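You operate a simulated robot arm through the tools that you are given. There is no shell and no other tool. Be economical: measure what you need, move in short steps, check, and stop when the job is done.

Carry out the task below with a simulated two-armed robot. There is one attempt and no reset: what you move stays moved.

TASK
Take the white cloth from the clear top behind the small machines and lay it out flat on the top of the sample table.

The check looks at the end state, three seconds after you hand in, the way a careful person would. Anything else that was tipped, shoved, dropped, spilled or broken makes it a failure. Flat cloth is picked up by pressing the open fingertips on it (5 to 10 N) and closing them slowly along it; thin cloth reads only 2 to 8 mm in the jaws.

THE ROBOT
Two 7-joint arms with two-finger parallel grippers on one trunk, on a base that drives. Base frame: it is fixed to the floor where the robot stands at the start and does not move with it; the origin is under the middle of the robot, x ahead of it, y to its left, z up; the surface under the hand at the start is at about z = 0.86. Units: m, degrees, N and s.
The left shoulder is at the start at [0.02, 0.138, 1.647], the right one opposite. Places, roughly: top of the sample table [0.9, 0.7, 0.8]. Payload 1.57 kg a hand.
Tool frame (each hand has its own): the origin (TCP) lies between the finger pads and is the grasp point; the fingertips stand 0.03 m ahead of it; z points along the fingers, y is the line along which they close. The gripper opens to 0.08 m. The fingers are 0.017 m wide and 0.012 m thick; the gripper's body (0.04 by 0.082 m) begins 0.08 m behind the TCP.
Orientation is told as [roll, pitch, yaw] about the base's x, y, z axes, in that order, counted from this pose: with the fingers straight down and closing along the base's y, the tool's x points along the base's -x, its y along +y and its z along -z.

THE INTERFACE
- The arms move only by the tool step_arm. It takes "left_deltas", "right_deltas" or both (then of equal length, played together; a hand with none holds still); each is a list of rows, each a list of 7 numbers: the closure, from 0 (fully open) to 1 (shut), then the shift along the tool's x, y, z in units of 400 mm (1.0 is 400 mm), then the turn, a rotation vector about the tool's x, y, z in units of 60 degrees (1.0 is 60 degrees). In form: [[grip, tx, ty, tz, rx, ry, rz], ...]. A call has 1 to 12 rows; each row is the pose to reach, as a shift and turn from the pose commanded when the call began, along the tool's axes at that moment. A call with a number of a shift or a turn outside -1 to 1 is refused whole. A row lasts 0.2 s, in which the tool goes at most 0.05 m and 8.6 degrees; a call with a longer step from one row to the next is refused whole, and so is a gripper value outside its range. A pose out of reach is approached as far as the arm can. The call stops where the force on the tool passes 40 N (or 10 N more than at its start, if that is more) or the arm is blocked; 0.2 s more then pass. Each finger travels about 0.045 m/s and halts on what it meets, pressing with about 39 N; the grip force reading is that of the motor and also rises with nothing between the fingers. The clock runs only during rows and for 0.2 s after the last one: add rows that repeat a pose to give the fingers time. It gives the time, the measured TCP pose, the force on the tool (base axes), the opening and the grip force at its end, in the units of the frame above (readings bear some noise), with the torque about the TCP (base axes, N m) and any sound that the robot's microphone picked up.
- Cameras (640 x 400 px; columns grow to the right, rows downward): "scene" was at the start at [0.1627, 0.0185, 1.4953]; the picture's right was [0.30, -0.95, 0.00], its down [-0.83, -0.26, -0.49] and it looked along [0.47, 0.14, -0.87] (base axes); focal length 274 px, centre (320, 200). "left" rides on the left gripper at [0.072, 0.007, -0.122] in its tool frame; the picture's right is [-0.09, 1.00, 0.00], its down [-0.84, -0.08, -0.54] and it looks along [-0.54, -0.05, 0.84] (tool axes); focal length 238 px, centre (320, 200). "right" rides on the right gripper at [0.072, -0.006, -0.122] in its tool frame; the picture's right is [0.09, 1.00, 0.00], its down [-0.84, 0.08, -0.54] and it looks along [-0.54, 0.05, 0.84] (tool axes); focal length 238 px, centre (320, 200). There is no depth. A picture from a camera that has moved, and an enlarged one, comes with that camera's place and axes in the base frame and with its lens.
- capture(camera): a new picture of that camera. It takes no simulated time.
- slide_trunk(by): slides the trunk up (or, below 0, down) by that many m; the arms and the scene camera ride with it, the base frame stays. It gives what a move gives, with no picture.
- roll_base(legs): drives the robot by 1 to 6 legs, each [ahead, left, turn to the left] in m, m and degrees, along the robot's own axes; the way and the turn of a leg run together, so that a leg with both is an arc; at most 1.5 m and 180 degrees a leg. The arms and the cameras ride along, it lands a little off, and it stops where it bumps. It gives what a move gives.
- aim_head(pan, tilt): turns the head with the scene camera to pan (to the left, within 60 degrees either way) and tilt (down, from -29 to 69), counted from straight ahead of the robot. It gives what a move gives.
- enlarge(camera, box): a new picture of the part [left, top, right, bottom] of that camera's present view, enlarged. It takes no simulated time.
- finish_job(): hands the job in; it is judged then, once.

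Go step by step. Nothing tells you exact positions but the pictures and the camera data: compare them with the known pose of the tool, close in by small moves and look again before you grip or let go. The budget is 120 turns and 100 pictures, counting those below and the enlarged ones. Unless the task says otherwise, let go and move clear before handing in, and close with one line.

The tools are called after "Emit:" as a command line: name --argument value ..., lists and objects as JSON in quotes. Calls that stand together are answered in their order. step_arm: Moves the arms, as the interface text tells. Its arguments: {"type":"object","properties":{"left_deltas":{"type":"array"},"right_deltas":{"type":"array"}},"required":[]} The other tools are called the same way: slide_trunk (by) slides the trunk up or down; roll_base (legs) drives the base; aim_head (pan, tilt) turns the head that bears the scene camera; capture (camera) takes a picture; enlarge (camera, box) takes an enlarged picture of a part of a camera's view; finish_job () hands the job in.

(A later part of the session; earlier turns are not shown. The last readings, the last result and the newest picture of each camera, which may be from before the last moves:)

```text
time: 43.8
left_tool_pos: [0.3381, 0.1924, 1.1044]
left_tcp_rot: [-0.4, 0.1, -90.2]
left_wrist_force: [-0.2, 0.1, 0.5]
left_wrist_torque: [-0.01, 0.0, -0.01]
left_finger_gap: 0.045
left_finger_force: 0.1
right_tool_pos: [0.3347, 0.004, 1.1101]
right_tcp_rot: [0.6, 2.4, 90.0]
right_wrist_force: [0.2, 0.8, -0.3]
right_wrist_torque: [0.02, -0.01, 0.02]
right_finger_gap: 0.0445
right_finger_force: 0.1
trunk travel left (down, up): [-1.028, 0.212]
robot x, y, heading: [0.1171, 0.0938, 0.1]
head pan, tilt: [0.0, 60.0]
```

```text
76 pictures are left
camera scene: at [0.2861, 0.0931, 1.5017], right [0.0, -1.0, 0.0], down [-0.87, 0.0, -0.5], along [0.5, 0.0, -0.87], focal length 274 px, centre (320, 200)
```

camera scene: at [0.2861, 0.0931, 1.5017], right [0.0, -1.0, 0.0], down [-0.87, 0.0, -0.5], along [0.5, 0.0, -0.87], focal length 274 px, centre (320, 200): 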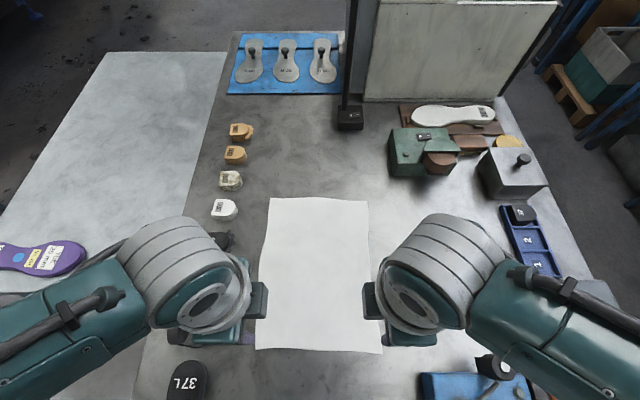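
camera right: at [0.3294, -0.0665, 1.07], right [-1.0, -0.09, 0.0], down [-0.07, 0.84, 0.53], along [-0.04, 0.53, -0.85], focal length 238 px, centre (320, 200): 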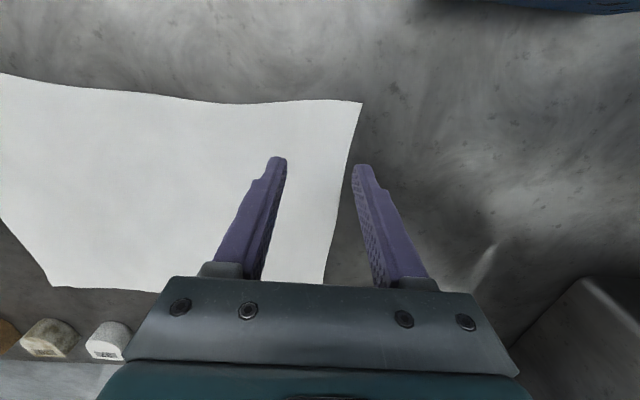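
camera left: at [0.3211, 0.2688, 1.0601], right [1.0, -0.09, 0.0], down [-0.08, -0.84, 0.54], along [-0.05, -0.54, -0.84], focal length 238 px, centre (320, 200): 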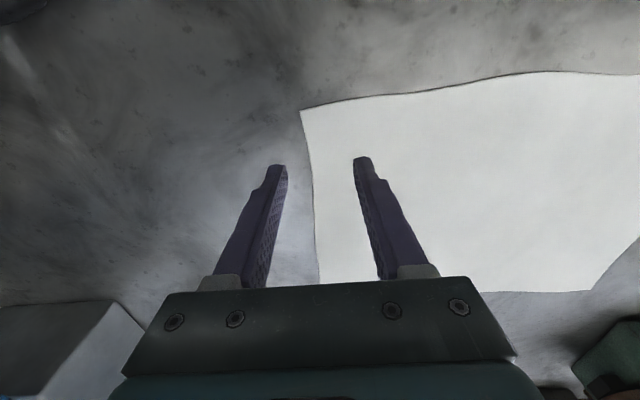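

Both hands are well placed. I level the right hand and lower the trunk 0.19 m so the tips hover about 2 cm above the cloth.

Emit:
step_arm --right_deltas '[[0.44, 0, 0, 0.014, 0.04, 0, 0], [0.44, 0, 0, 0.014, 0.04, 0, 0]]'

Emit:
slide_trunk --by -0.19

Emit:
capture --camera "left"

Emit:
capture --camera "right"

```text
time: 44.4
left_tool_pos: [0.3381, 0.1911, 1.1035]
left_tcp_rot: [-0.3, 0.2, -90.1]
left_wrist_force: [-0.3, 0.5, -0.6]
left_wrist_torque: [0.03, 0.0, -0.03]
left_finger_gap: 0.0448
left_finger_force: 0.1
right_tool_pos: [0.3353, 0.0045, 1.1056]
right_tcp_rot: [-1.9, 2.5, 89.9]
right_wrist_force: [0.4, -0.1, -0.5]
right_wrist_torque: [0.0, 0.0, 0.02]
right_finger_gap: 0.0446
right_finger_force: 0.0
trunk travel left (down, up): [-1.028, 0.212]
robot x, y, heading: [0.1206, 0.0955, -0.1]
head pan, tilt: [0.0, 60.0]
```

```text
time: 46.5
left_tool_pos: [0.3474, 0.1961, 0.9164]
left_tcp_rot: [0.1, 0.5, -90.3]
left_wrist_force: [0.1, -0.2, -0.3]
left_wrist_torque: [0.02, 0.02, -0.01]
left_finger_gap: 0.0451
left_finger_force: 0.2
right_tool_pos: [0.344, 0.0093, 0.9166]
right_tcp_rot: [-2.3, 2.2, 89.8]
right_wrist_force: [0.6, 0.6, -0.3]
right_wrist_torque: [-0.02, 0.0, 0.05]
right_finger_gap: 0.0448
right_finger_force: 0.0
trunk travel left (down, up): [-0.838, 0.402]
robot x, y, heading: [0.1186, 0.0938, -0.3]
head pan, tilt: [0.0, 60.0]
```

```text
75 pictures are left
camera left: at [0.3525, 0.2676, 1.0364], right [1.0, -0.1, 0.0], down [-0.08, -0.84, 0.54], along [-0.05, -0.53, -0.84], focal length 238 px, centre (320, 200)
```

left: 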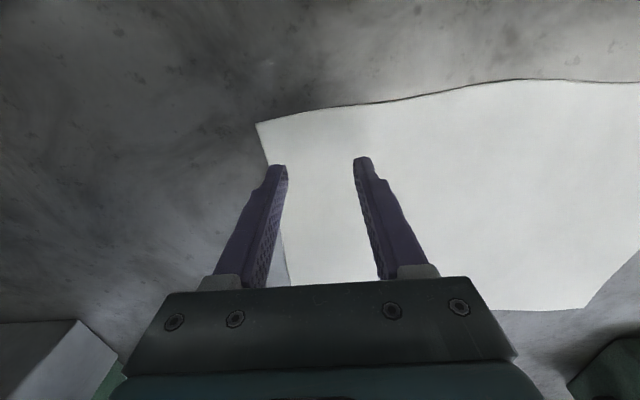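

```text
74 pictures are left
camera right: at [0.3452, -0.0578, 1.0409], right [-1.0, -0.09, -0.04], down [-0.1, 0.86, 0.51], along [-0.01, 0.51, -0.86], focal length 238 px, centre (320, 200)
```

right: 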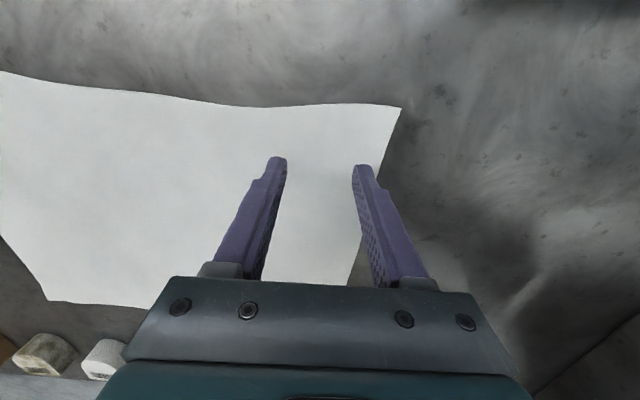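

Tips are over the cloth. I level the right hand properly, move both slightly toward the edge and come down to just above contact.

Emit:
step_arm --left_deltas '[[0.44, 0, -0.02, 0, 0, 0, 0], [0.44, 0, -0.02, 0.03, 0, 0, 0], [0.44, 0, -0.02, 0.05, 0, 0, 0], [0.44, 0, -0.02, 0.05, 0, 0, 0]]' --right_deltas '[[0.44, 0, 0.025, 0, -0.038, -0.037, 0], [0.44, 0, 0.025, 0.03, -0.038, -0.037, 0], [0.44, 0, 0.025, 0.05, -0.038, -0.037, 0], [0.44, 0, 0.025, 0.05, -0.038, -0.037, 0]]'

```text
time: 47.5
left_tool_pos: [0.3387, 0.1968, 0.8954]
left_tcp_rot: [0.2, 0.3, -90.2]
left_wrist_force: [0.0, 1.0, 1.1]
left_wrist_torque: [0.01, -0.01, 0.02]
left_finger_gap: 0.0447
left_finger_force: 0.0
right_tool_pos: [0.3343, 0.0084, 0.8968]
right_tcp_rot: [0.1, -0.1, 90.0]
right_wrist_force: [-0.3, 0.4, -1.0]
right_wrist_torque: [0.0, 0.0, 0.03]
right_finger_gap: 0.0449
right_finger_force: 0.0
trunk travel left (down, up): [-0.838, 0.402]
robot x, y, heading: [0.1227, 0.092, 0.0]
head pan, tilt: [0.0, 60.0]
```

Now I press down in 1–2 mm steps until the force is 5–10 N.

Emit:
step_arm --left_deltas '[[0.44, 0, 0, 0.005, 0, 0, 0], [0.44, 0, 0, 0.01, 0, 0, 0], [0.44, 0, 0, 0.01, 0, 0, 0]]' --right_deltas '[[0.44, 0, 0, 0.006, 0, 0, 0], [0.44, 0, 0, 0.0125, 0, 0, 0], [0.44, 0, 0, 0.0125, 0, 0, 0]]'

```text
time: 48.3
left_tool_pos: [0.3384, 0.1972, 0.8919]
left_tcp_rot: [0.2, 0.4, -90.2]
left_wrist_force: [0.1, -0.7, 0.3]
left_wrist_torque: [-0.03, 0.02, 0.0]
left_finger_gap: 0.0451
left_finger_force: 0.1
right_tool_pos: [0.3359, 0.0087, 0.8921]
right_tcp_rot: [0.0, -0.1, 89.9]
right_wrist_force: [-0.8, -0.7, 4.2]
right_wrist_torque: [-0.04, 0.12, 0.04]
right_finger_gap: 0.0449
right_finger_force: 0.1
trunk travel left (down, up): [-0.838, 0.402]
robot x, y, heading: [0.1184, 0.0952, 0.2]
head pan, tilt: [0.0, 60.0]
```

Right hand just touches (4 N); left needs a bit more.

Emit:
step_arm --left_deltas '[[0.44, 0, 0, 0.0035, 0, 0, 0], [0.44, 0, 0, 0.005, 0, 0, 0], [0.44, 0, 0, 0.005, 0, 0, 0]]' --right_deltas '[[0.44, 0, 0, 0.001, 0, 0, 0], [0.44, 0, 0, 0.0015, 0, 0, 0], [0.44, 0, 0, 0.0015, 0, 0, 0]]'

```text
time: 49.1
left_tool_pos: [0.3391, 0.1983, 0.8915]
left_tcp_rot: [0.3, 0.3, -90.2]
left_wrist_force: [-1.5, 4.1, 32.6]
left_wrist_torque: [0.06, 0.92, -0.09]
left_finger_gap: 0.0457
left_finger_force: 0.5
right_tool_pos: [0.3353, 0.0083, 0.8914]
right_tcp_rot: [-0.1, -0.1, 89.9]
right_wrist_force: [0.2, -0.7, 2.2]
right_wrist_torque: [0.0, 0.07, 0.02]
right_finger_gap: 0.0448
right_finger_force: 0.1
trunk travel left (down, up): [-0.838, 0.402]
robot x, y, heading: [0.1209, 0.0921, 0.2]
head pan, tilt: [0.0, 60.0]
```

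Emit:
step_arm --left_deltas '[[0.44, 0, 0, -0.0022, 0, -0.006, 0], [0.44, 0, 0, -0.0022, 0, -0.006, 0]]' --right_deltas '[[0.44, 0, 0, 0.0015, 0, 0, 0], [0.44, 0, 0, 0.0015, 0, 0, 0]]'

```text
time: 49.7
left_tool_pos: [0.3381, 0.1973, 0.8909]
left_tcp_rot: [0.2, 0.0, -90.2]
left_wrist_force: [1.6, 0.7, 8.3]
left_wrist_torque: [0.0, 0.15, -0.03]
left_finger_gap: 0.0438
left_finger_force: 0.0
right_tool_pos: [0.3354, 0.0094, 0.8909]
right_tcp_rot: [0.0, 0.0, 89.8]
right_wrist_force: [-4.5, -2.1, 23.7]
right_wrist_torque: [-0.06, 0.63, 0.02]
right_finger_gap: 0.045
right_finger_force: 0.3
trunk travel left (down, up): [-0.838, 0.402]
robot x, y, heading: [0.1191, 0.0947, -0.1]
head pan, tilt: [0.0, 60.0]
```

Left presses 8 N; I ease the right a touch and close both slowly.

Emit:
step_arm --left_deltas '[[0.44, 0, 0, 0, 0, 0, 0], [0.49, 0, 0, 0, 0, 0, 0], [0.54, 0, 0, 0, 0, 0, 0], [0.59, 0, 0, 0, 0, 0, 0], [0.64, 0, 0, 0, 0, 0, 0], [0.69, 0, 0, 0, 0, 0, 0], [0.74, 0, 0, 0, 0, 0, 0], [0.8, 0, 0, 0, 0, 0, 0], [0.86, 0, 0, 0, 0, 0, 0], [0.93, 0, 0, 0, 0, 0, 0], [1, 0, 0, 0, 0, 0, 0], [1, 0, 0, 0, 0, 0, 0]]' --right_deltas '[[0.44, 0, 0, -0.0014, 0, 0.003, 0], [0.49, 0, 0, -0.0014, 0, 0.003, 0], [0.54, 0, 0, -0.0014, 0, 0.003, 0], [0.59, 0, 0, -0.0014, 0, 0.003, 0], [0.64, 0, 0, -0.0014, 0, 0.003, 0], [0.69, 0, 0, -0.0014, 0, 0.003, 0], [0.74, 0, 0, -0.0014, 0, 0.003, 0], [0.8, 0, 0, -0.0014, 0, 0.003, 0], [0.86, 0, 0, -0.0014, 0, 0.003, 0], [0.93, 0, 0, -0.0014, 0, 0.003, 0], [1, 0, 0, -0.0014, 0, 0.003, 0], [1, 0, 0, -0.0014, 0, 0.003, 0]]'

Emit:
capture --camera "left"

Emit:
capture --camera "right"

```text
time: 52.3
left_tool_pos: [0.3383, 0.1973, 0.8917]
left_tcp_rot: [0.2, 0.0, -90.2]
left_wrist_force: [0.1, -0.2, 3.8]
left_wrist_torque: [-0.05, 0.01, 0.02]
left_finger_gap: 0.0021
left_finger_force: 23.5
right_tool_pos: [0.3352, 0.0089, 0.8904]
right_tcp_rot: [0.0, 0.1, 89.8]
right_wrist_force: [-5.8, -1.3, 40.2]
right_wrist_torque: [-0.02, 0.46, -0.01]
right_finger_gap: 0.0027
right_finger_force: 23.5
trunk travel left (down, up): [-0.838, 0.402]
robot x, y, heading: [0.1187, 0.098, -0.3]
head pan, tilt: [0.0, 60.0]
```

```text
73 pictures are left
camera left: at [0.3441, 0.2684, 1.0119], right [1.0, -0.1, 0.0], down [-0.08, -0.84, 0.54], along [-0.05, -0.54, -0.84], focal length 238 px, centre (320, 200)
```

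left: 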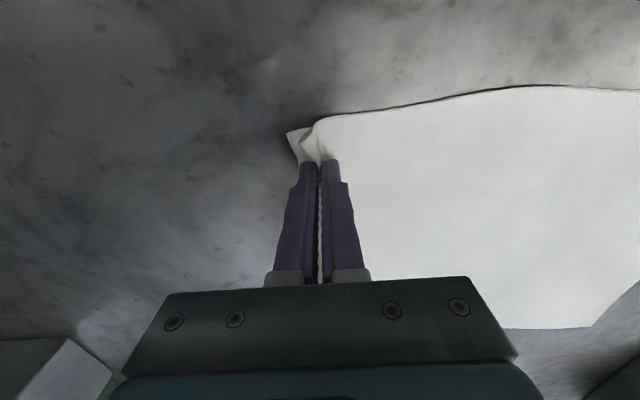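

```text
72 pictures are left
camera right: at [0.3412, -0.0627, 1.0132], right [-1.0, -0.09, 0.0], down [-0.08, 0.84, 0.54], along [-0.05, 0.54, -0.84], focal length 238 px, centre (320, 200)
```

right: 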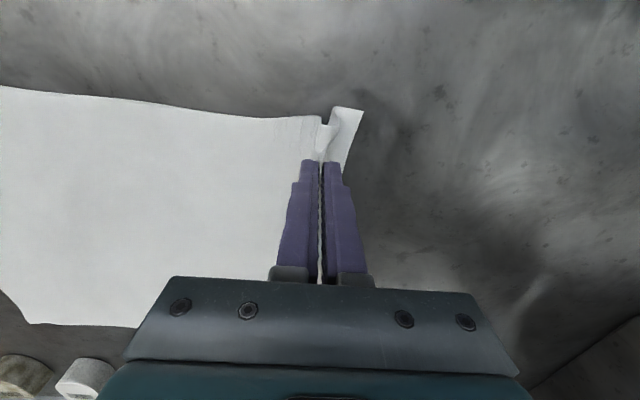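

Both hands hold a pinch (2–3 mm). I lift a few centimetres first to check the hold.

Emit:
slide_trunk --by 0.08

Emit:
capture --camera "left"

Emit:
capture --camera "right"

```text
time: 53.4
left_tool_pos: [0.3375, 0.1977, 0.972]
left_tcp_rot: [0.4, 0.2, -90.2]
left_wrist_force: [0.2, -0.5, 0.3]
left_wrist_torque: [0.0, -0.01, 0.0]
left_finger_gap: 0.0022
left_finger_force: 23.5
right_tool_pos: [0.3353, 0.0086, 0.9704]
right_tcp_rot: [-0.1, 0.1, 89.8]
right_wrist_force: [0.1, 0.8, 0.0]
right_wrist_torque: [0.0, 0.01, 0.02]
right_finger_gap: 0.0022
right_finger_force: 24.0
trunk travel left (down, up): [-0.918, 0.322]
robot x, y, heading: [0.1209, 0.0931, -0.1]
head pan, tilt: [0.0, 60.0]
```

```text
71 pictures are left
camera left: at [0.3444, 0.2688, 1.0926], right [1.0, -0.1, 0.0], down [-0.08, -0.84, 0.54], along [-0.05, -0.54, -0.84], focal length 238 px, centre (320, 200)
```

left: 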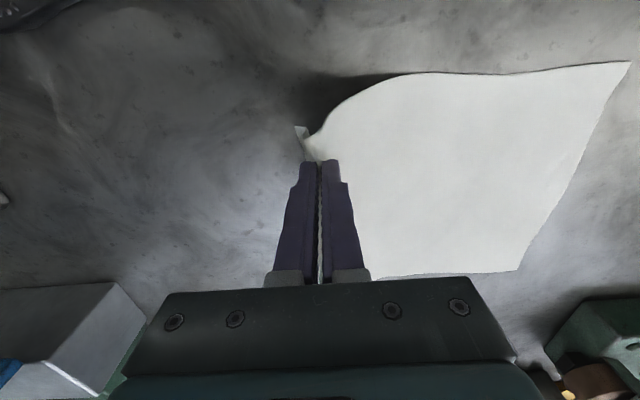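

```text
70 pictures are left
camera right: at [0.3415, -0.0628, 1.0936], right [-1.0, -0.09, 0.0], down [-0.08, 0.84, 0.54], along [-0.05, 0.54, -0.84], focal length 238 px, centre (320, 200)
```

right: 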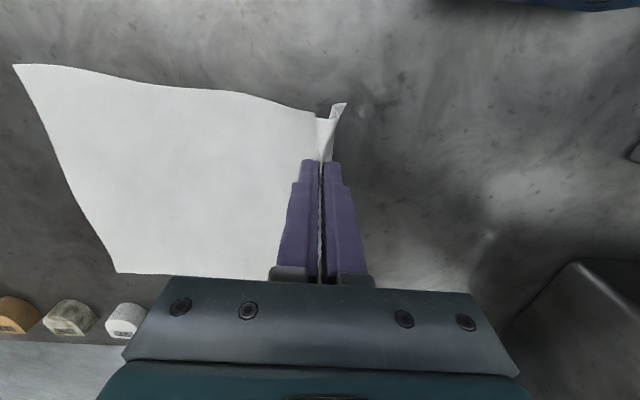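

Hold is good. I lift the trunk to the top and the hands a bit more so the cloth hangs clear of the bench.

Emit:
slide_trunk --by 0.16

Emit:
slide_trunk --by 0.16

Emit:
step_arm --left_deltas '[[1, 0, 0, -0.04, 0, 0, 0], [1, 0, 0, -0.08, 0, 0, 0], [1, 0, 0, -0.12, 0, 0, 0], [1, 0, 0, -0.16, 0, 0, 0], [1, 0, 0, -0.2, 0, 0, 0], [1, 0, 0, -0.2, 0, 0, 0]]' --right_deltas '[[1, 0, 0, -0.04, 0, 0, 0], [1, 0, 0, -0.08, 0, 0, 0], [1, 0, 0, -0.12, 0, 0, 0], [1, 0, 0, -0.16, 0, 0, 0], [1, 0, 0, -0.2, 0, 0, 0], [1, 0, 0, -0.2, 0, 0, 0]]'

Emit:
capture --camera "scene"

Emit:
capture --camera "left"

```text
time: 55.3
left_tool_pos: [0.3296, 0.1916, 1.1292]
left_tcp_rot: [-0.3, -0.3, -90.3]
left_wrist_force: [0.1, 0.4, -0.3]
left_wrist_torque: [-0.01, -0.02, -0.02]
left_finger_gap: 0.0024
left_finger_force: 23.6
right_tool_pos: [0.3271, 0.0042, 1.1309]
right_tcp_rot: [0.5, 0.3, 89.9]
right_wrist_force: [0.4, 0.4, -0.8]
right_wrist_torque: [-0.02, 0.0, 0.01]
right_finger_gap: 0.002
right_finger_force: 23.5
trunk travel left (down, up): [-1.078, 0.162]
robot x, y, heading: [0.1225, 0.0916, -0.3]
head pan, tilt: [0.0, 60.0]
```

```text
time: 57.1
left_tool_pos: [0.3295, 0.1918, 1.2886]
left_tcp_rot: [-0.3, -0.3, -90.2]
left_wrist_force: [-0.8, 0.2, 0.0]
left_wrist_torque: [0.0, 0.01, 0.02]
left_finger_gap: 0.0021
left_finger_force: 23.5
right_tool_pos: [0.3269, 0.0032, 1.2895]
right_tcp_rot: [0.6, 0.4, 89.9]
right_wrist_force: [0.6, -0.1, -0.2]
right_wrist_torque: [0.0, 0.02, -0.01]
right_finger_gap: 0.002
right_finger_force: 23.0
trunk travel left (down, up): [-1.238, 0.002]
robot x, y, heading: [0.1187, 0.0949, -0.2]
head pan, tilt: [0.0, 60.0]
```

```text
time: 58.5
left_tool_pos: [0.3286, 0.1924, 1.3689]
left_tcp_rot: [-0.3, -0.3, -90.2]
left_wrist_force: [-0.5, 0.3, -0.3]
left_wrist_torque: [0.01, 0.02, -0.01]
left_finger_gap: 0.0023
left_finger_force: 23.7
right_tool_pos: [0.3283, 0.0045, 1.3704]
right_tcp_rot: [0.5, 0.4, 89.8]
right_wrist_force: [1.3, 0.5, -0.8]
right_wrist_torque: [-0.01, 0.03, -0.02]
right_finger_gap: 0.0023
right_finger_force: 23.4
trunk travel left (down, up): [-1.238, 0.002]
robot x, y, heading: [0.1195, 0.0936, -0.0]
head pan, tilt: [0.0, 60.0]
```

```text
69 pictures are left
camera scene: at [0.2861, 0.0931, 1.7117], right [0.0, -1.0, 0.0], down [-0.87, 0.0, -0.5], along [0.5, 0.0, -0.87], focal length 274 px, centre (320, 200)
```

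scene: 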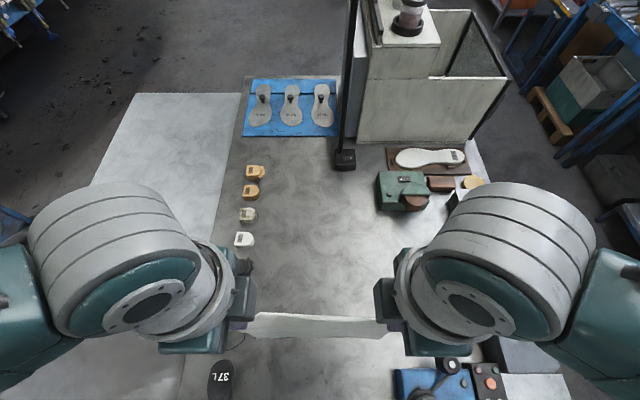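

```text
68 pictures are left
camera left: at [0.3366, 0.2636, 1.4884], right [1.0, -0.1, 0.0], down [-0.08, -0.83, 0.55], along [-0.06, -0.54, -0.84], focal length 238 px, centre (320, 200)
```

left: 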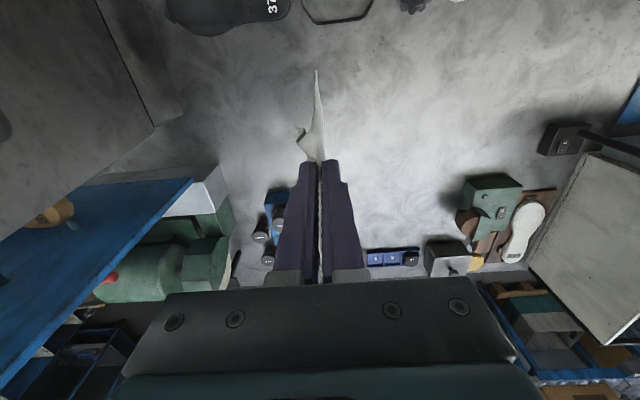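

The cloth hangs clear between the hands. Now I drive left toward the sample table in steps.

Emit:
roll_base --legs '[[0, 0.3, 0]]'

Emit:
capture --camera "scene"

Emit:
capture --camera "left"

```text
time: 60.5
left_tool_pos: [0.3304, 0.4858, 1.3698]
left_tcp_rot: [-0.4, -0.3, -90.4]
left_wrist_force: [0.2, -0.7, -0.4]
left_wrist_torque: [-0.01, 0.01, -0.02]
left_finger_gap: 0.0022
left_finger_force: 23.6
right_tool_pos: [0.3284, 0.2983, 1.3699]
right_tcp_rot: [0.4, 0.4, 89.7]
right_wrist_force: [-0.7, -0.4, 0.7]
right_wrist_torque: [0.0, -0.01, 0.03]
right_finger_gap: 0.0022
right_finger_force: 24.1
trunk travel left (down, up): [-1.238, 0.002]
robot x, y, heading: [0.1212, 0.391, -0.4]
head pan, tilt: [0.0, 60.0]
```

```text
67 pictures are left
camera scene: at [0.2871, 0.3886, 1.7117], right [-0.01, -1.0, 0.0], down [-0.87, 0.0, -0.5], along [0.5, 0.0, -0.87], focal length 274 px, centre (320, 200)
```

scene: 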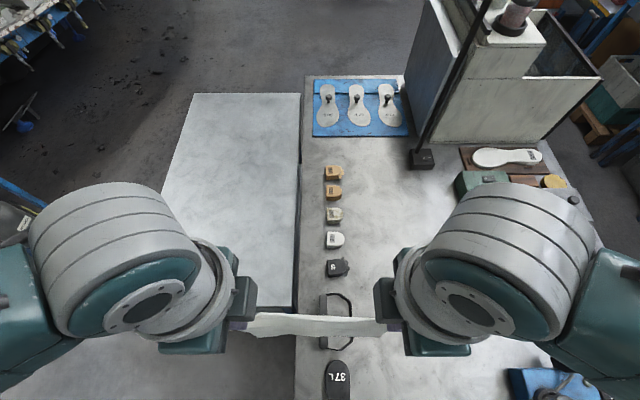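

```text
66 pictures are left
camera left: at [0.3382, 0.559, 1.4881], right [1.0, -0.1, 0.0], down [-0.08, -0.83, 0.55], along [-0.06, -0.54, -0.84], focal length 238 px, centre (320, 200)
```

left: 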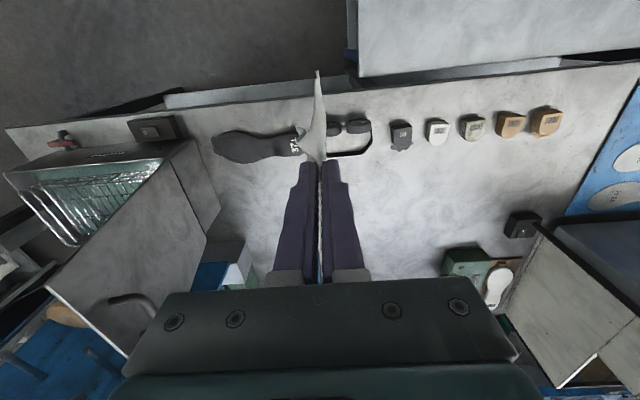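

Everything is clear of the cloth. I continue left to y≈0.73, then ahead over the sample table.

Emit:
roll_base --legs '[[0, 0.335, 0]]'

Emit:
roll_base --legs '[[0.35, 0, 0]]'

Emit:
capture --camera "scene"

Emit:
capture --camera "left"

```text
time: 62.7
left_tool_pos: [0.3309, 0.8228, 1.3682]
left_tcp_rot: [-0.4, -0.3, -90.2]
left_wrist_force: [-0.3, -0.1, 0.4]
left_wrist_torque: [-0.01, -0.04, 0.02]
left_finger_gap: 0.0022
left_finger_force: 23.3
right_tool_pos: [0.3293, 0.6351, 1.372]
right_tcp_rot: [0.5, 0.3, 89.8]
right_wrist_force: [0.1, 0.8, 0.6]
right_wrist_torque: [0.02, -0.02, -0.01]
right_finger_gap: 0.002
right_finger_force: 24.4
trunk travel left (down, up): [-1.238, 0.002]
robot x, y, heading: [0.1239, 0.7248, -0.1]
head pan, tilt: [0.0, 60.0]
```

```text
time: 65.0
left_tool_pos: [0.6789, 0.8223, 1.3687]
left_tcp_rot: [-0.3, -0.3, -90.2]
left_wrist_force: [-0.8, 0.0, 0.4]
left_wrist_torque: [-0.03, -0.05, -0.02]
left_finger_gap: 0.0023
left_finger_force: 23.6
right_tool_pos: [0.6759, 0.6352, 1.3709]
right_tcp_rot: [0.5, 0.5, 89.9]
right_wrist_force: [-0.6, -0.3, 0.5]
right_wrist_torque: [0.0, 0.01, 0.01]
right_finger_gap: 0.0022
right_finger_force: 24.0
trunk travel left (down, up): [-1.238, 0.002]
robot x, y, heading: [0.4687, 0.7243, -0.0]
head pan, tilt: [0.0, 60.0]
```

```text
65 pictures are left
camera scene: at [0.6348, 0.7237, 1.7117], right [0.0, -1.0, 0.0], down [-0.87, 0.0, -0.5], along [0.5, 0.0, -0.87], focal length 274 px, centre (320, 200)
```

scene: 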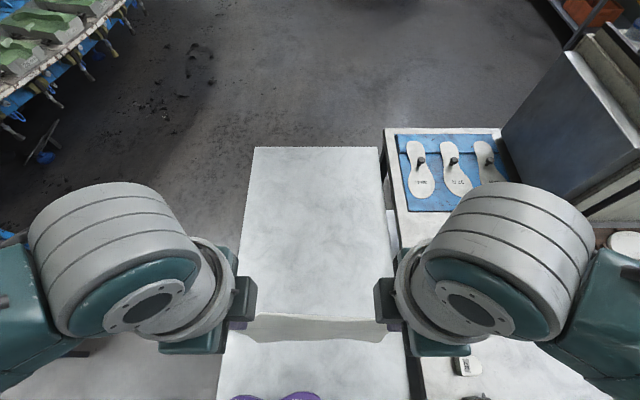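

```text
64 pictures are left
camera left: at [0.685, 0.8944, 1.4881], right [1.0, -0.09, 0.0], down [-0.08, -0.83, 0.55], along [-0.05, -0.54, -0.84], focal length 238 px, centre (320, 200)
```

left: 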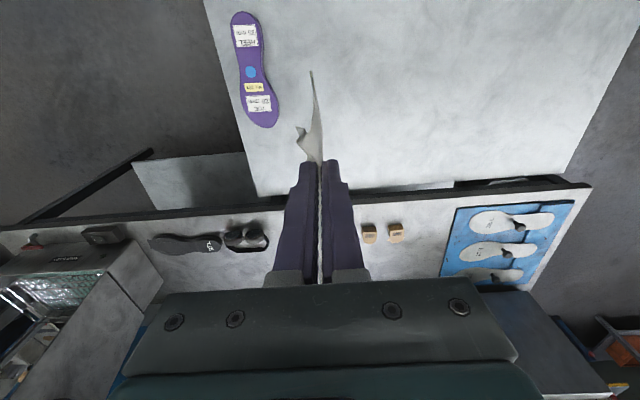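

Driving over the table works. I go 0.38 m further ahead, then lower until the bottom edge nears the table, and look from the left hand camera.

Emit:
roll_base --legs '[[0.38, 0, 0]]'

Emit:
slide_trunk --by -0.19

Emit:
capture --camera "scene"

Emit:
capture --camera "left"

```text
time: 67.4
left_tool_pos: [1.0586, 0.8183, 1.3684]
left_tcp_rot: [-0.2, -0.4, -90.5]
left_wrist_force: [-0.2, 0.3, 0.6]
left_wrist_torque: [-0.04, 0.0, 0.02]
left_finger_gap: 0.0023
left_finger_force: 23.9
right_tool_pos: [1.0548, 0.6323, 1.3697]
right_tcp_rot: [0.5, 0.4, 89.6]
right_wrist_force: [-0.5, -0.3, -0.7]
right_wrist_torque: [-0.02, 0.04, 0.0]
right_finger_gap: 0.0023
right_finger_force: 23.9
trunk travel left (down, up): [-1.238, 0.002]
robot x, y, heading: [0.8492, 0.7228, -0.6]
head pan, tilt: [0.0, 60.0]
```

```text
time: 69.5
left_tool_pos: [1.0591, 0.8195, 1.1798]
left_tcp_rot: [-0.3, -0.3, -90.5]
left_wrist_force: [1.1, -0.4, 0.1]
left_wrist_torque: [-0.01, -0.03, 0.03]
left_finger_gap: 0.0022
left_finger_force: 24.0
right_tool_pos: [1.0544, 0.6317, 1.1813]
right_tcp_rot: [0.5, 0.4, 89.6]
right_wrist_force: [0.3, 0.1, -0.3]
right_wrist_torque: [0.0, 0.03, 0.03]
right_finger_gap: 0.0022
right_finger_force: 23.5
trunk travel left (down, up): [-1.048, 0.192]
robot x, y, heading: [0.8468, 0.7203, -0.2]
head pan, tilt: [0.0, 60.0]
```

```text
63 pictures are left
camera scene: at [1.0145, 0.7214, 1.5217], right [-0.01, -1.0, 0.0], down [-0.87, 0.01, -0.5], along [0.5, 0.0, -0.87], focal length 274 px, centre (320, 200)
```

scene: 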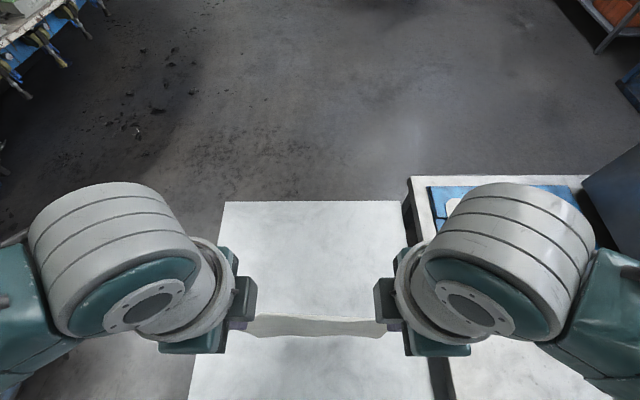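

```text
62 pictures are left
camera left: at [1.066, 0.8917, 1.2982], right [0.99, -0.1, 0.0], down [-0.08, -0.83, 0.55], along [-0.06, -0.54, -0.84], focal length 238 px, centre (320, 200)
```

left: 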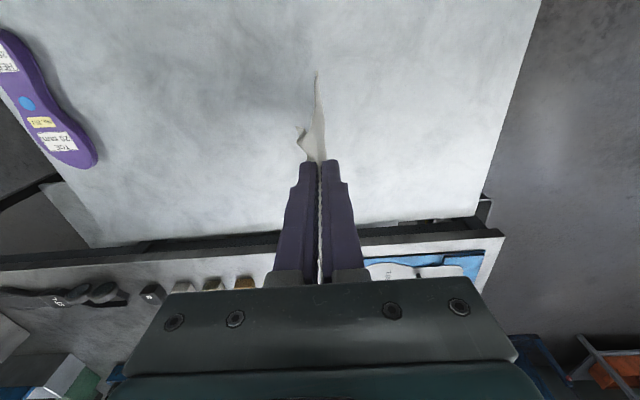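

The bottom edge should be about 5 cm above the table. I lower to touch, then back off a little and check with the head tilted down.

Emit:
slide_trunk --by -0.06

Emit:
roll_base --legs '[[-0.05, 0, 0]]'

Emit:
aim_head --pan 0 --tilt 50

Emit:
capture --camera "scene"

Emit:
capture --camera "left"

```text
time: 70.5
left_tool_pos: [1.0585, 0.8197, 1.1184]
left_tcp_rot: [-0.3, -0.3, -90.5]
left_wrist_force: [0.5, -1.0, -0.6]
left_wrist_torque: [-0.05, 0.0, 0.02]
left_finger_gap: 0.0022
left_finger_force: 23.7
right_tool_pos: [1.0552, 0.6329, 1.1215]
right_tcp_rot: [0.5, 0.4, 89.6]
right_wrist_force: [-0.2, -0.6, 0.6]
right_wrist_torque: [-0.03, -0.04, -0.05]
right_finger_gap: 0.002
right_finger_force: 23.5
trunk travel left (down, up): [-0.988, 0.252]
robot x, y, heading: [0.8472, 0.718, -0.5]
head pan, tilt: [0.0, 60.0]
```

```text
time: 71.4
left_tool_pos: [1.0069, 0.8201, 1.1189]
left_tcp_rot: [-0.2, -0.3, -90.4]
left_wrist_force: [-0.6, 0.0, -0.4]
left_wrist_torque: [-0.03, 0.0, -0.02]
left_finger_gap: 0.0022
left_finger_force: 23.9
right_tool_pos: [1.0052, 0.6331, 1.1208]
right_tcp_rot: [0.3, 0.4, 89.5]
right_wrist_force: [0.3, -0.8, 0.2]
right_wrist_torque: [0.0, 0.02, 0.0]
right_finger_gap: 0.0023
right_finger_force: 24.1
trunk travel left (down, up): [-0.988, 0.252]
robot x, y, heading: [0.802, 0.7222, -0.3]
head pan, tilt: [0.0, 60.0]
```

```text
time: 72.1
left_tool_pos: [1.0087, 0.8192, 1.1188]
left_tcp_rot: [-0.2, -0.3, -90.4]
left_wrist_force: [-0.1, 0.2, -0.5]
left_wrist_torque: [-0.01, -0.01, 0.02]
left_finger_gap: 0.0023
left_finger_force: 23.3
right_tool_pos: [1.0049, 0.6317, 1.1199]
right_tcp_rot: [0.4, 0.5, 89.5]
right_wrist_force: [0.3, 0.6, 0.4]
right_wrist_torque: [0.02, 0.0, -0.03]
right_finger_gap: 0.0019
right_finger_force: 23.4
trunk travel left (down, up): [-0.988, 0.252]
robot x, y, heading: [0.7939, 0.7235, -0.2]
head pan, tilt: [0.0, 50.0]
```

```text
61 pictures are left
camera scene: at [0.9744, 0.7218, 1.4742], right [-0.01, -1.0, 0.0], down [-0.77, 0.0, -0.64], along [0.64, 0.0, -0.77], focal length 274 px, centre (320, 200)
```

scene: 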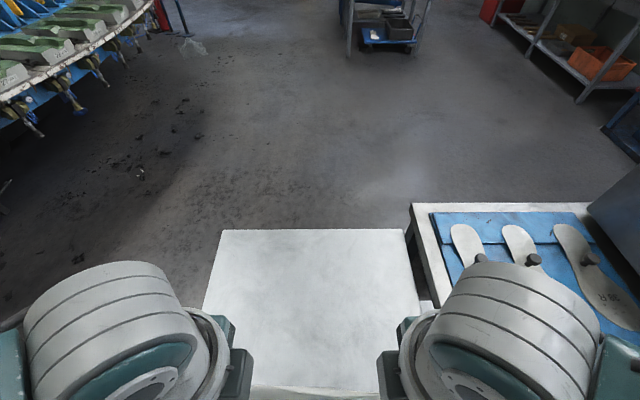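

```text
60 pictures are left
camera left: at [1.0154, 0.8922, 1.2382], right [0.99, -0.1, 0.0], down [-0.08, -0.83, 0.55], along [-0.06, -0.54, -0.84], focal length 238 px, centre (320, 200)
```

left: 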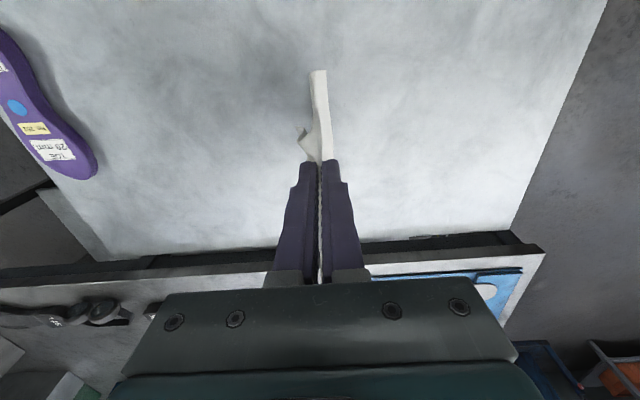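

The cloth now leans with its bottom edge ahead on the table. I keep lowering and backing off alternately.

Emit:
slide_trunk --by -0.04

Emit:
roll_base --legs '[[-0.05, 0, 0]]'

Emit:
aim_head --pan 0 --tilt 66

Emit:
capture --camera "scene"

Emit:
capture --camera "left"

```text
time: 73.0
left_tool_pos: [1.0077, 0.8191, 1.0776]
left_tcp_rot: [-0.2, -0.4, -90.4]
left_wrist_force: [0.8, 0.2, -0.6]
left_wrist_torque: [0.01, -0.02, -0.02]
left_finger_gap: 0.0021
left_finger_force: 23.6
right_tool_pos: [1.005, 0.6314, 1.0815]
right_tcp_rot: [0.4, 0.3, 89.6]
right_wrist_force: [-0.1, -1.1, -0.4]
right_wrist_torque: [-0.01, 0.0, -0.01]
right_finger_gap: 0.0021
right_finger_force: 23.8
trunk travel left (down, up): [-0.948, 0.292]
robot x, y, heading: [0.7978, 0.7204, -0.2]
head pan, tilt: [0.0, 50.0]
```

```text
time: 73.9
left_tool_pos: [0.9574, 0.8196, 1.078]
left_tcp_rot: [-0.2, -0.3, -90.4]
left_wrist_force: [0.6, -0.1, -0.1]
left_wrist_torque: [0.02, -0.03, -0.03]
left_finger_gap: 0.0021
left_finger_force: 23.7
right_tool_pos: [0.9558, 0.6337, 1.0804]
right_tcp_rot: [0.4, 0.5, 89.6]
right_wrist_force: [0.0, 0.1, -0.9]
right_wrist_torque: [0.01, 0.02, 0.03]
right_finger_gap: 0.0018
right_finger_force: 24.0
trunk travel left (down, up): [-0.948, 0.292]
robot x, y, heading: [0.7469, 0.7216, -0.3]
head pan, tilt: [0.0, 50.0]
```

```text
time: 74.7
left_tool_pos: [0.9586, 0.8205, 1.0781]
left_tcp_rot: [-0.2, -0.3, -90.3]
left_wrist_force: [1.2, 0.4, 0.5]
left_wrist_torque: [0.05, 0.01, 0.01]
left_finger_gap: 0.0023
left_finger_force: 23.9
right_tool_pos: [0.9553, 0.6327, 1.0805]
right_tcp_rot: [0.4, 0.3, 89.6]
right_wrist_force: [0.8, -0.3, 0.4]
right_wrist_torque: [0.01, 0.0, 0.02]
right_finger_gap: 0.0023
right_finger_force: 24.3
trunk travel left (down, up): [-0.948, 0.292]
robot x, y, heading: [0.7475, 0.7246, -0.2]
head pan, tilt: [0.0, 66.0]
```

```text
59 pictures are left
camera scene: at [0.9079, 0.7221, 1.4151], right [-0.01, -1.0, 0.0], down [-0.91, 0.01, -0.41], along [0.41, 0.0, -0.91], focal length 274 px, centre (320, 200)
```

scene: 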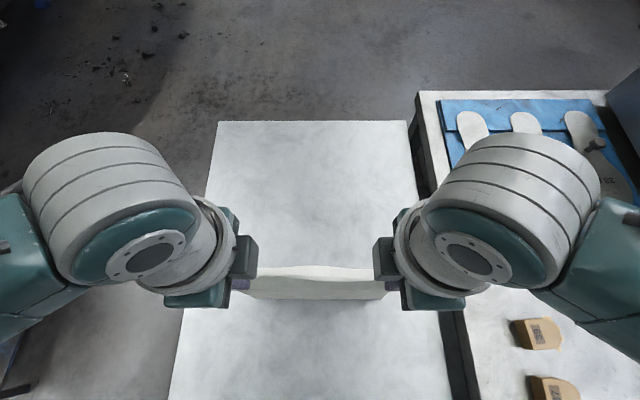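

```text
58 pictures are left
camera left: at [0.9665, 0.8924, 1.1983], right [0.99, -0.1, 0.0], down [-0.08, -0.83, 0.55], along [-0.06, -0.54, -0.84], focal length 238 px, centre (320, 200)
```

left: 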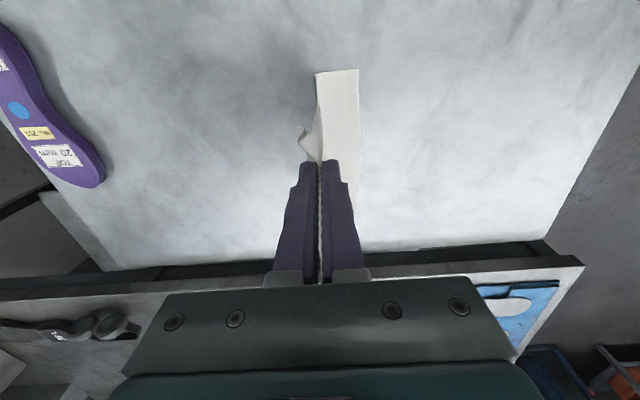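

The far edge has settled at x≈1.02 and the cloth is laying out properly. Continuing.

Emit:
slide_trunk --by -0.04

Emit:
roll_base --legs '[[-0.05, 0, 0]]'

Emit:
slide_trunk --by -0.04

Emit:
roll_base --legs '[[-0.045, 0, 0]]'

Emit:
capture --camera "scene"

Emit:
capture --camera "left"

```text
time: 75.5
left_tool_pos: [0.9575, 0.8202, 1.0383]
left_tcp_rot: [-0.1, -0.2, -90.4]
left_wrist_force: [0.2, 0.3, 0.6]
left_wrist_torque: [0.0, 0.02, 0.04]
left_finger_gap: 0.0023
left_finger_force: 23.9
right_tool_pos: [0.9559, 0.6329, 1.0403]
right_tcp_rot: [0.4, 0.4, 89.6]
right_wrist_force: [-0.2, -0.2, -0.6]
right_wrist_torque: [0.01, -0.01, 0.0]
right_finger_gap: 0.0022
right_finger_force: 23.8
trunk travel left (down, up): [-0.908, 0.332]
robot x, y, heading: [0.7483, 0.7239, -0.4]
head pan, tilt: [0.0, 66.0]
```

```text
time: 76.4
left_tool_pos: [0.9094, 0.8202, 1.0397]
left_tcp_rot: [-0.2, -0.3, -90.4]
left_wrist_force: [-0.8, 0.1, -0.3]
left_wrist_torque: [-0.03, 0.04, 0.03]
left_finger_gap: 0.0019
left_finger_force: 24.0
right_tool_pos: [0.9056, 0.6343, 1.0401]
right_tcp_rot: [0.4, 0.4, 89.6]
right_wrist_force: [0.0, 0.4, -0.3]
right_wrist_torque: [0.03, 0.01, 0.01]
right_finger_gap: 0.0021
right_finger_force: 24.0
trunk travel left (down, up): [-0.908, 0.332]
robot x, y, heading: [0.6987, 0.728, -0.5]
head pan, tilt: [0.0, 66.0]
```

```text
time: 77.2
left_tool_pos: [0.9087, 0.8205, 0.9984]
left_tcp_rot: [-0.2, -0.3, -90.5]
left_wrist_force: [-0.4, -0.4, 0.1]
left_wrist_torque: [0.04, 0.0, -0.01]
left_finger_gap: 0.0021
left_finger_force: 23.5
right_tool_pos: [0.9059, 0.6336, 1.0001]
right_tcp_rot: [0.4, 0.4, 89.7]
right_wrist_force: [0.5, 0.0, -0.4]
right_wrist_torque: [0.0, 0.0, -0.01]
right_finger_gap: 0.0021
right_finger_force: 23.6
trunk travel left (down, up): [-0.868, 0.372]
robot x, y, heading: [0.6986, 0.7202, -0.4]
head pan, tilt: [0.0, 66.0]
```

```text
time: 78.2
left_tool_pos: [0.8641, 0.8215, 0.9999]
left_tcp_rot: [-0.3, -0.4, -90.4]
left_wrist_force: [0.5, 0.2, -0.2]
left_wrist_torque: [0.0, 0.05, 0.03]
left_finger_gap: 0.0023
left_finger_force: 24.2
right_tool_pos: [0.8623, 0.6333, 1.0011]
right_tcp_rot: [0.5, 0.5, 89.6]
right_wrist_force: [0.4, -0.6, 0.0]
right_wrist_torque: [0.02, -0.03, 0.0]
right_finger_gap: 0.0023
right_finger_force: 24.1
trunk travel left (down, up): [-0.868, 0.372]
robot x, y, heading: [0.6542, 0.7198, -0.2]
head pan, tilt: [0.0, 66.0]
```

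```text
57 pictures are left
camera scene: at [0.8135, 0.7227, 1.3351], right [-0.01, -1.0, 0.0], down [-0.91, 0.01, -0.41], along [0.41, 0.0, -0.91], focal length 274 px, centre (320, 200)
```

scene: 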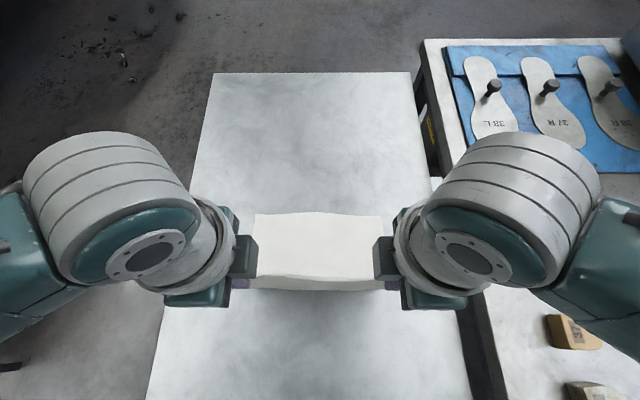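

```text
56 pictures are left
camera left: at [0.8723, 0.893, 1.1184], right [0.99, -0.1, 0.0], down [-0.08, -0.83, 0.55], along [-0.06, -0.54, -0.84], focal length 238 px, centre (320, 200)
```

left: 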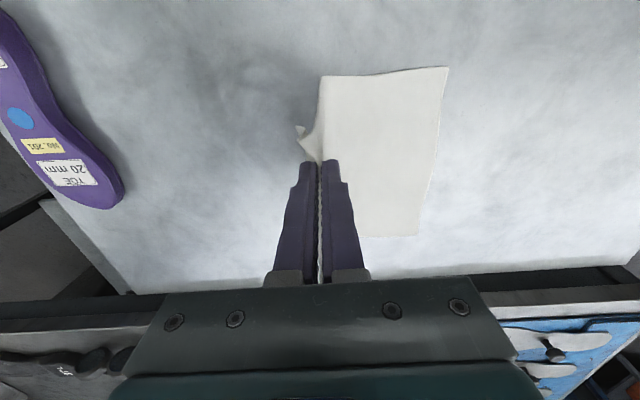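

Laying nicely; far edge steady at x≈1.015. Continue down and back.

Emit:
slide_trunk --by -0.04

Emit:
roll_base --legs '[[-0.045, 0, 0]]'

Emit:
slide_trunk --by -0.04

Emit:
roll_base --legs '[[-0.04, 0, 0]]'

Emit:
capture --camera "left"

Emit:
capture --camera "scene"

```text
time: 79.0
left_tool_pos: [0.8643, 0.8219, 0.9583]
left_tcp_rot: [-0.2, -0.3, -90.5]
left_wrist_force: [-0.3, -0.6, -1.1]
left_wrist_torque: [0.0, 0.01, 0.0]
left_finger_gap: 0.0022
left_finger_force: 24.5
right_tool_pos: [0.8626, 0.6335, 0.9614]
right_tcp_rot: [0.4, 0.3, 89.6]
right_wrist_force: [0.6, -0.7, -0.4]
right_wrist_torque: [-0.01, 0.01, -0.01]
right_finger_gap: 0.0022
right_finger_force: 23.6
trunk travel left (down, up): [-0.828, 0.412]
robot x, y, heading: [0.6512, 0.7275, -0.2]
head pan, tilt: [0.0, 66.0]
```

```text
time: 79.9
left_tool_pos: [0.8196, 0.822, 0.9585]
left_tcp_rot: [-0.1, -0.4, -90.3]
left_wrist_force: [-0.6, 0.1, 0.3]
left_wrist_torque: [0.0, -0.01, 0.0]
left_finger_gap: 0.0024
left_finger_force: 24.2
right_tool_pos: [0.817, 0.6335, 0.9616]
right_tcp_rot: [0.5, 0.4, 89.6]
right_wrist_force: [-0.2, -0.7, 0.3]
right_wrist_torque: [0.01, 0.02, 0.0]
right_finger_gap: 0.0021
right_finger_force: 24.3
trunk travel left (down, up): [-0.828, 0.412]
robot x, y, heading: [0.6091, 0.7269, -0.0]
head pan, tilt: [0.0, 66.0]
```

```text
time: 80.7
left_tool_pos: [0.8211, 0.821, 0.9178]
left_tcp_rot: [-0.2, -0.3, -90.4]
left_wrist_force: [0.3, 0.9, -0.3]
left_wrist_torque: [0.01, -0.01, -0.02]
left_finger_gap: 0.0021
left_finger_force: 24.1
right_tool_pos: [0.8173, 0.6326, 0.9196]
right_tcp_rot: [0.4, 0.4, 89.6]
right_wrist_force: [-0.4, 0.1, 0.6]
right_wrist_torque: [0.04, -0.01, 0.01]
right_finger_gap: 0.0025
right_finger_force: 23.9
trunk travel left (down, up): [-0.788, 0.452]
robot x, y, heading: [0.6093, 0.7283, -0.5]
head pan, tilt: [0.0, 66.0]
```

```text
time: 81.6
left_tool_pos: [0.7816, 0.8221, 0.9187]
left_tcp_rot: [-0.2, -0.3, -90.4]
left_wrist_force: [0.0, 0.7, 0.2]
left_wrist_torque: [-0.02, 0.01, -0.01]
left_finger_gap: 0.0024
left_finger_force: 23.8
right_tool_pos: [0.7774, 0.6335, 0.9212]
right_tcp_rot: [0.4, 0.5, 89.7]
right_wrist_force: [-0.7, 0.5, 0.1]
right_wrist_torque: [0.03, 0.0, -0.02]
right_finger_gap: 0.0021
right_finger_force: 23.7
trunk travel left (down, up): [-0.788, 0.452]
robot x, y, heading: [0.5739, 0.7251, -0.3]
head pan, tilt: [0.0, 66.0]
```

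```text
55 pictures are left
camera left: at [0.7883, 0.8937, 1.0385], right [1.0, -0.1, 0.0], down [-0.08, -0.83, 0.55], along [-0.06, -0.54, -0.84], focal length 238 px, centre (320, 200)
```

left: 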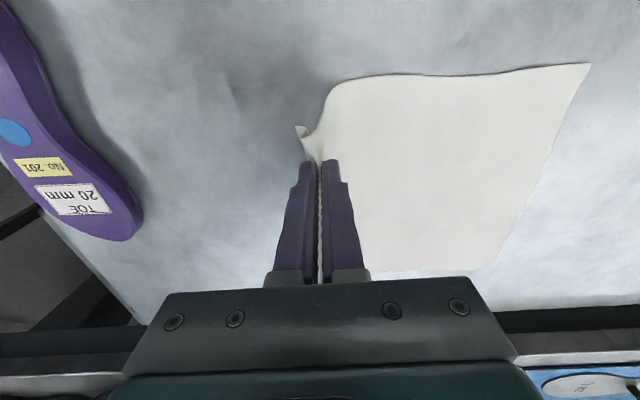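

```text
54 pictures are left
camera scene: at [0.7294, 0.7233, 1.2551], right [0.0, -1.0, 0.0], down [-0.91, 0.0, -0.41], along [0.41, 0.0, -0.91], focal length 274 px, centre (320, 200)
```

scene: 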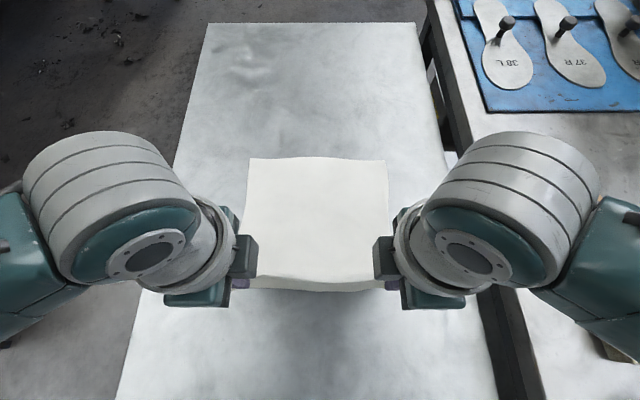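

Two more steps bring the near edge almost to the table.

Emit:
slide_trunk --by -0.04

Emit:
roll_base --legs '[[-0.03, 0, 0]]'

Emit:
slide_trunk --by -0.03

Emit:
capture --camera "left"

Emit:
capture --camera "right"

Emit:
capture --camera "scene"

```text
time: 82.4
left_tool_pos: [0.7825, 0.8225, 0.8787]
left_tcp_rot: [-0.2, -0.2, -90.3]
left_wrist_force: [0.0, 0.6, 0.5]
left_wrist_torque: [0.01, 0.03, 0.02]
left_finger_gap: 0.002
left_finger_force: 24.1
right_tool_pos: [0.7792, 0.6341, 0.88]
right_tcp_rot: [0.4, 0.4, 89.7]
right_wrist_force: [-0.8, -0.5, -0.5]
right_wrist_torque: [-0.01, -0.01, 0.02]
right_finger_gap: 0.0021
right_finger_force: 23.5
trunk travel left (down, up): [-0.748, 0.492]
robot x, y, heading: [0.5711, 0.7263, -0.1]
head pan, tilt: [0.0, 66.0]
```

```text
time: 83.2
left_tool_pos: [0.7514, 0.8214, 0.8782]
left_tcp_rot: [-0.1, -0.2, -90.4]
left_wrist_force: [0.1, -0.4, -0.1]
left_wrist_torque: [0.02, 0.01, 0.01]
left_finger_gap: 0.0025
left_finger_force: 23.6
right_tool_pos: [0.7479, 0.6344, 0.8813]
right_tcp_rot: [0.3, 0.3, 89.6]
right_wrist_force: [0.3, 0.2, 0.2]
right_wrist_torque: [0.01, -0.01, -0.02]
right_finger_gap: 0.0021
right_finger_force: 24.0
trunk travel left (down, up): [-0.748, 0.492]
robot x, y, heading: [0.5404, 0.726, -0.5]
head pan, tilt: [0.0, 66.0]
```

```text
time: 84.0
left_tool_pos: [0.7521, 0.8227, 0.8485]
left_tcp_rot: [-0.1, -0.3, -90.3]
left_wrist_force: [0.1, -0.3, 0.1]
left_wrist_torque: [0.03, 0.0, 0.02]
left_finger_gap: 0.0021
left_finger_force: 23.8
right_tool_pos: [0.748, 0.6349, 0.85]
right_tcp_rot: [0.4, 0.3, 89.6]
right_wrist_force: [0.7, -0.3, 0.2]
right_wrist_torque: [0.01, -0.01, -0.03]
right_finger_gap: 0.0022
right_finger_force: 23.6
trunk travel left (down, up): [-0.718, 0.522]
robot x, y, heading: [0.5411, 0.7266, -0.2]
head pan, tilt: [0.0, 66.0]
```

```text
53 pictures are left
camera left: at [0.7586, 0.8937, 0.9685], right [1.0, -0.1, 0.0], down [-0.08, -0.83, 0.55], along [-0.06, -0.54, -0.84], focal length 238 px, centre (320, 200)
```

left: 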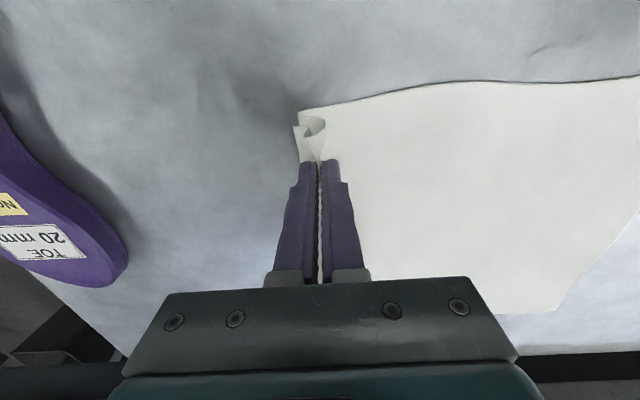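

```text
52 pictures are left
camera right: at [0.7545, 0.5632, 0.973], right [-1.0, -0.09, 0.01], down [-0.07, 0.84, 0.54], along [-0.05, 0.53, -0.84], focal length 238 px, centre (320, 200)
```

right: 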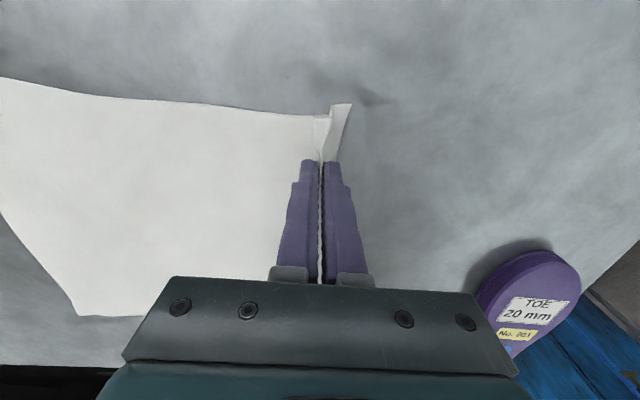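

```text
51 pictures are left
camera scene: at [0.6996, 0.7234, 1.185], right [-0.01, -1.0, 0.0], down [-0.91, 0.0, -0.41], along [0.41, 0.0, -0.91], focal length 274 px, centre (320, 200)
```

scene: 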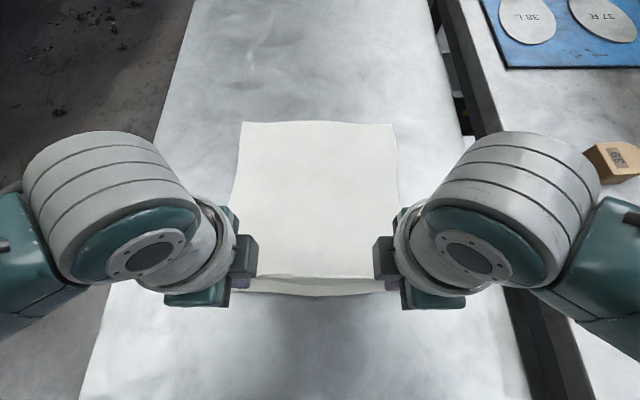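

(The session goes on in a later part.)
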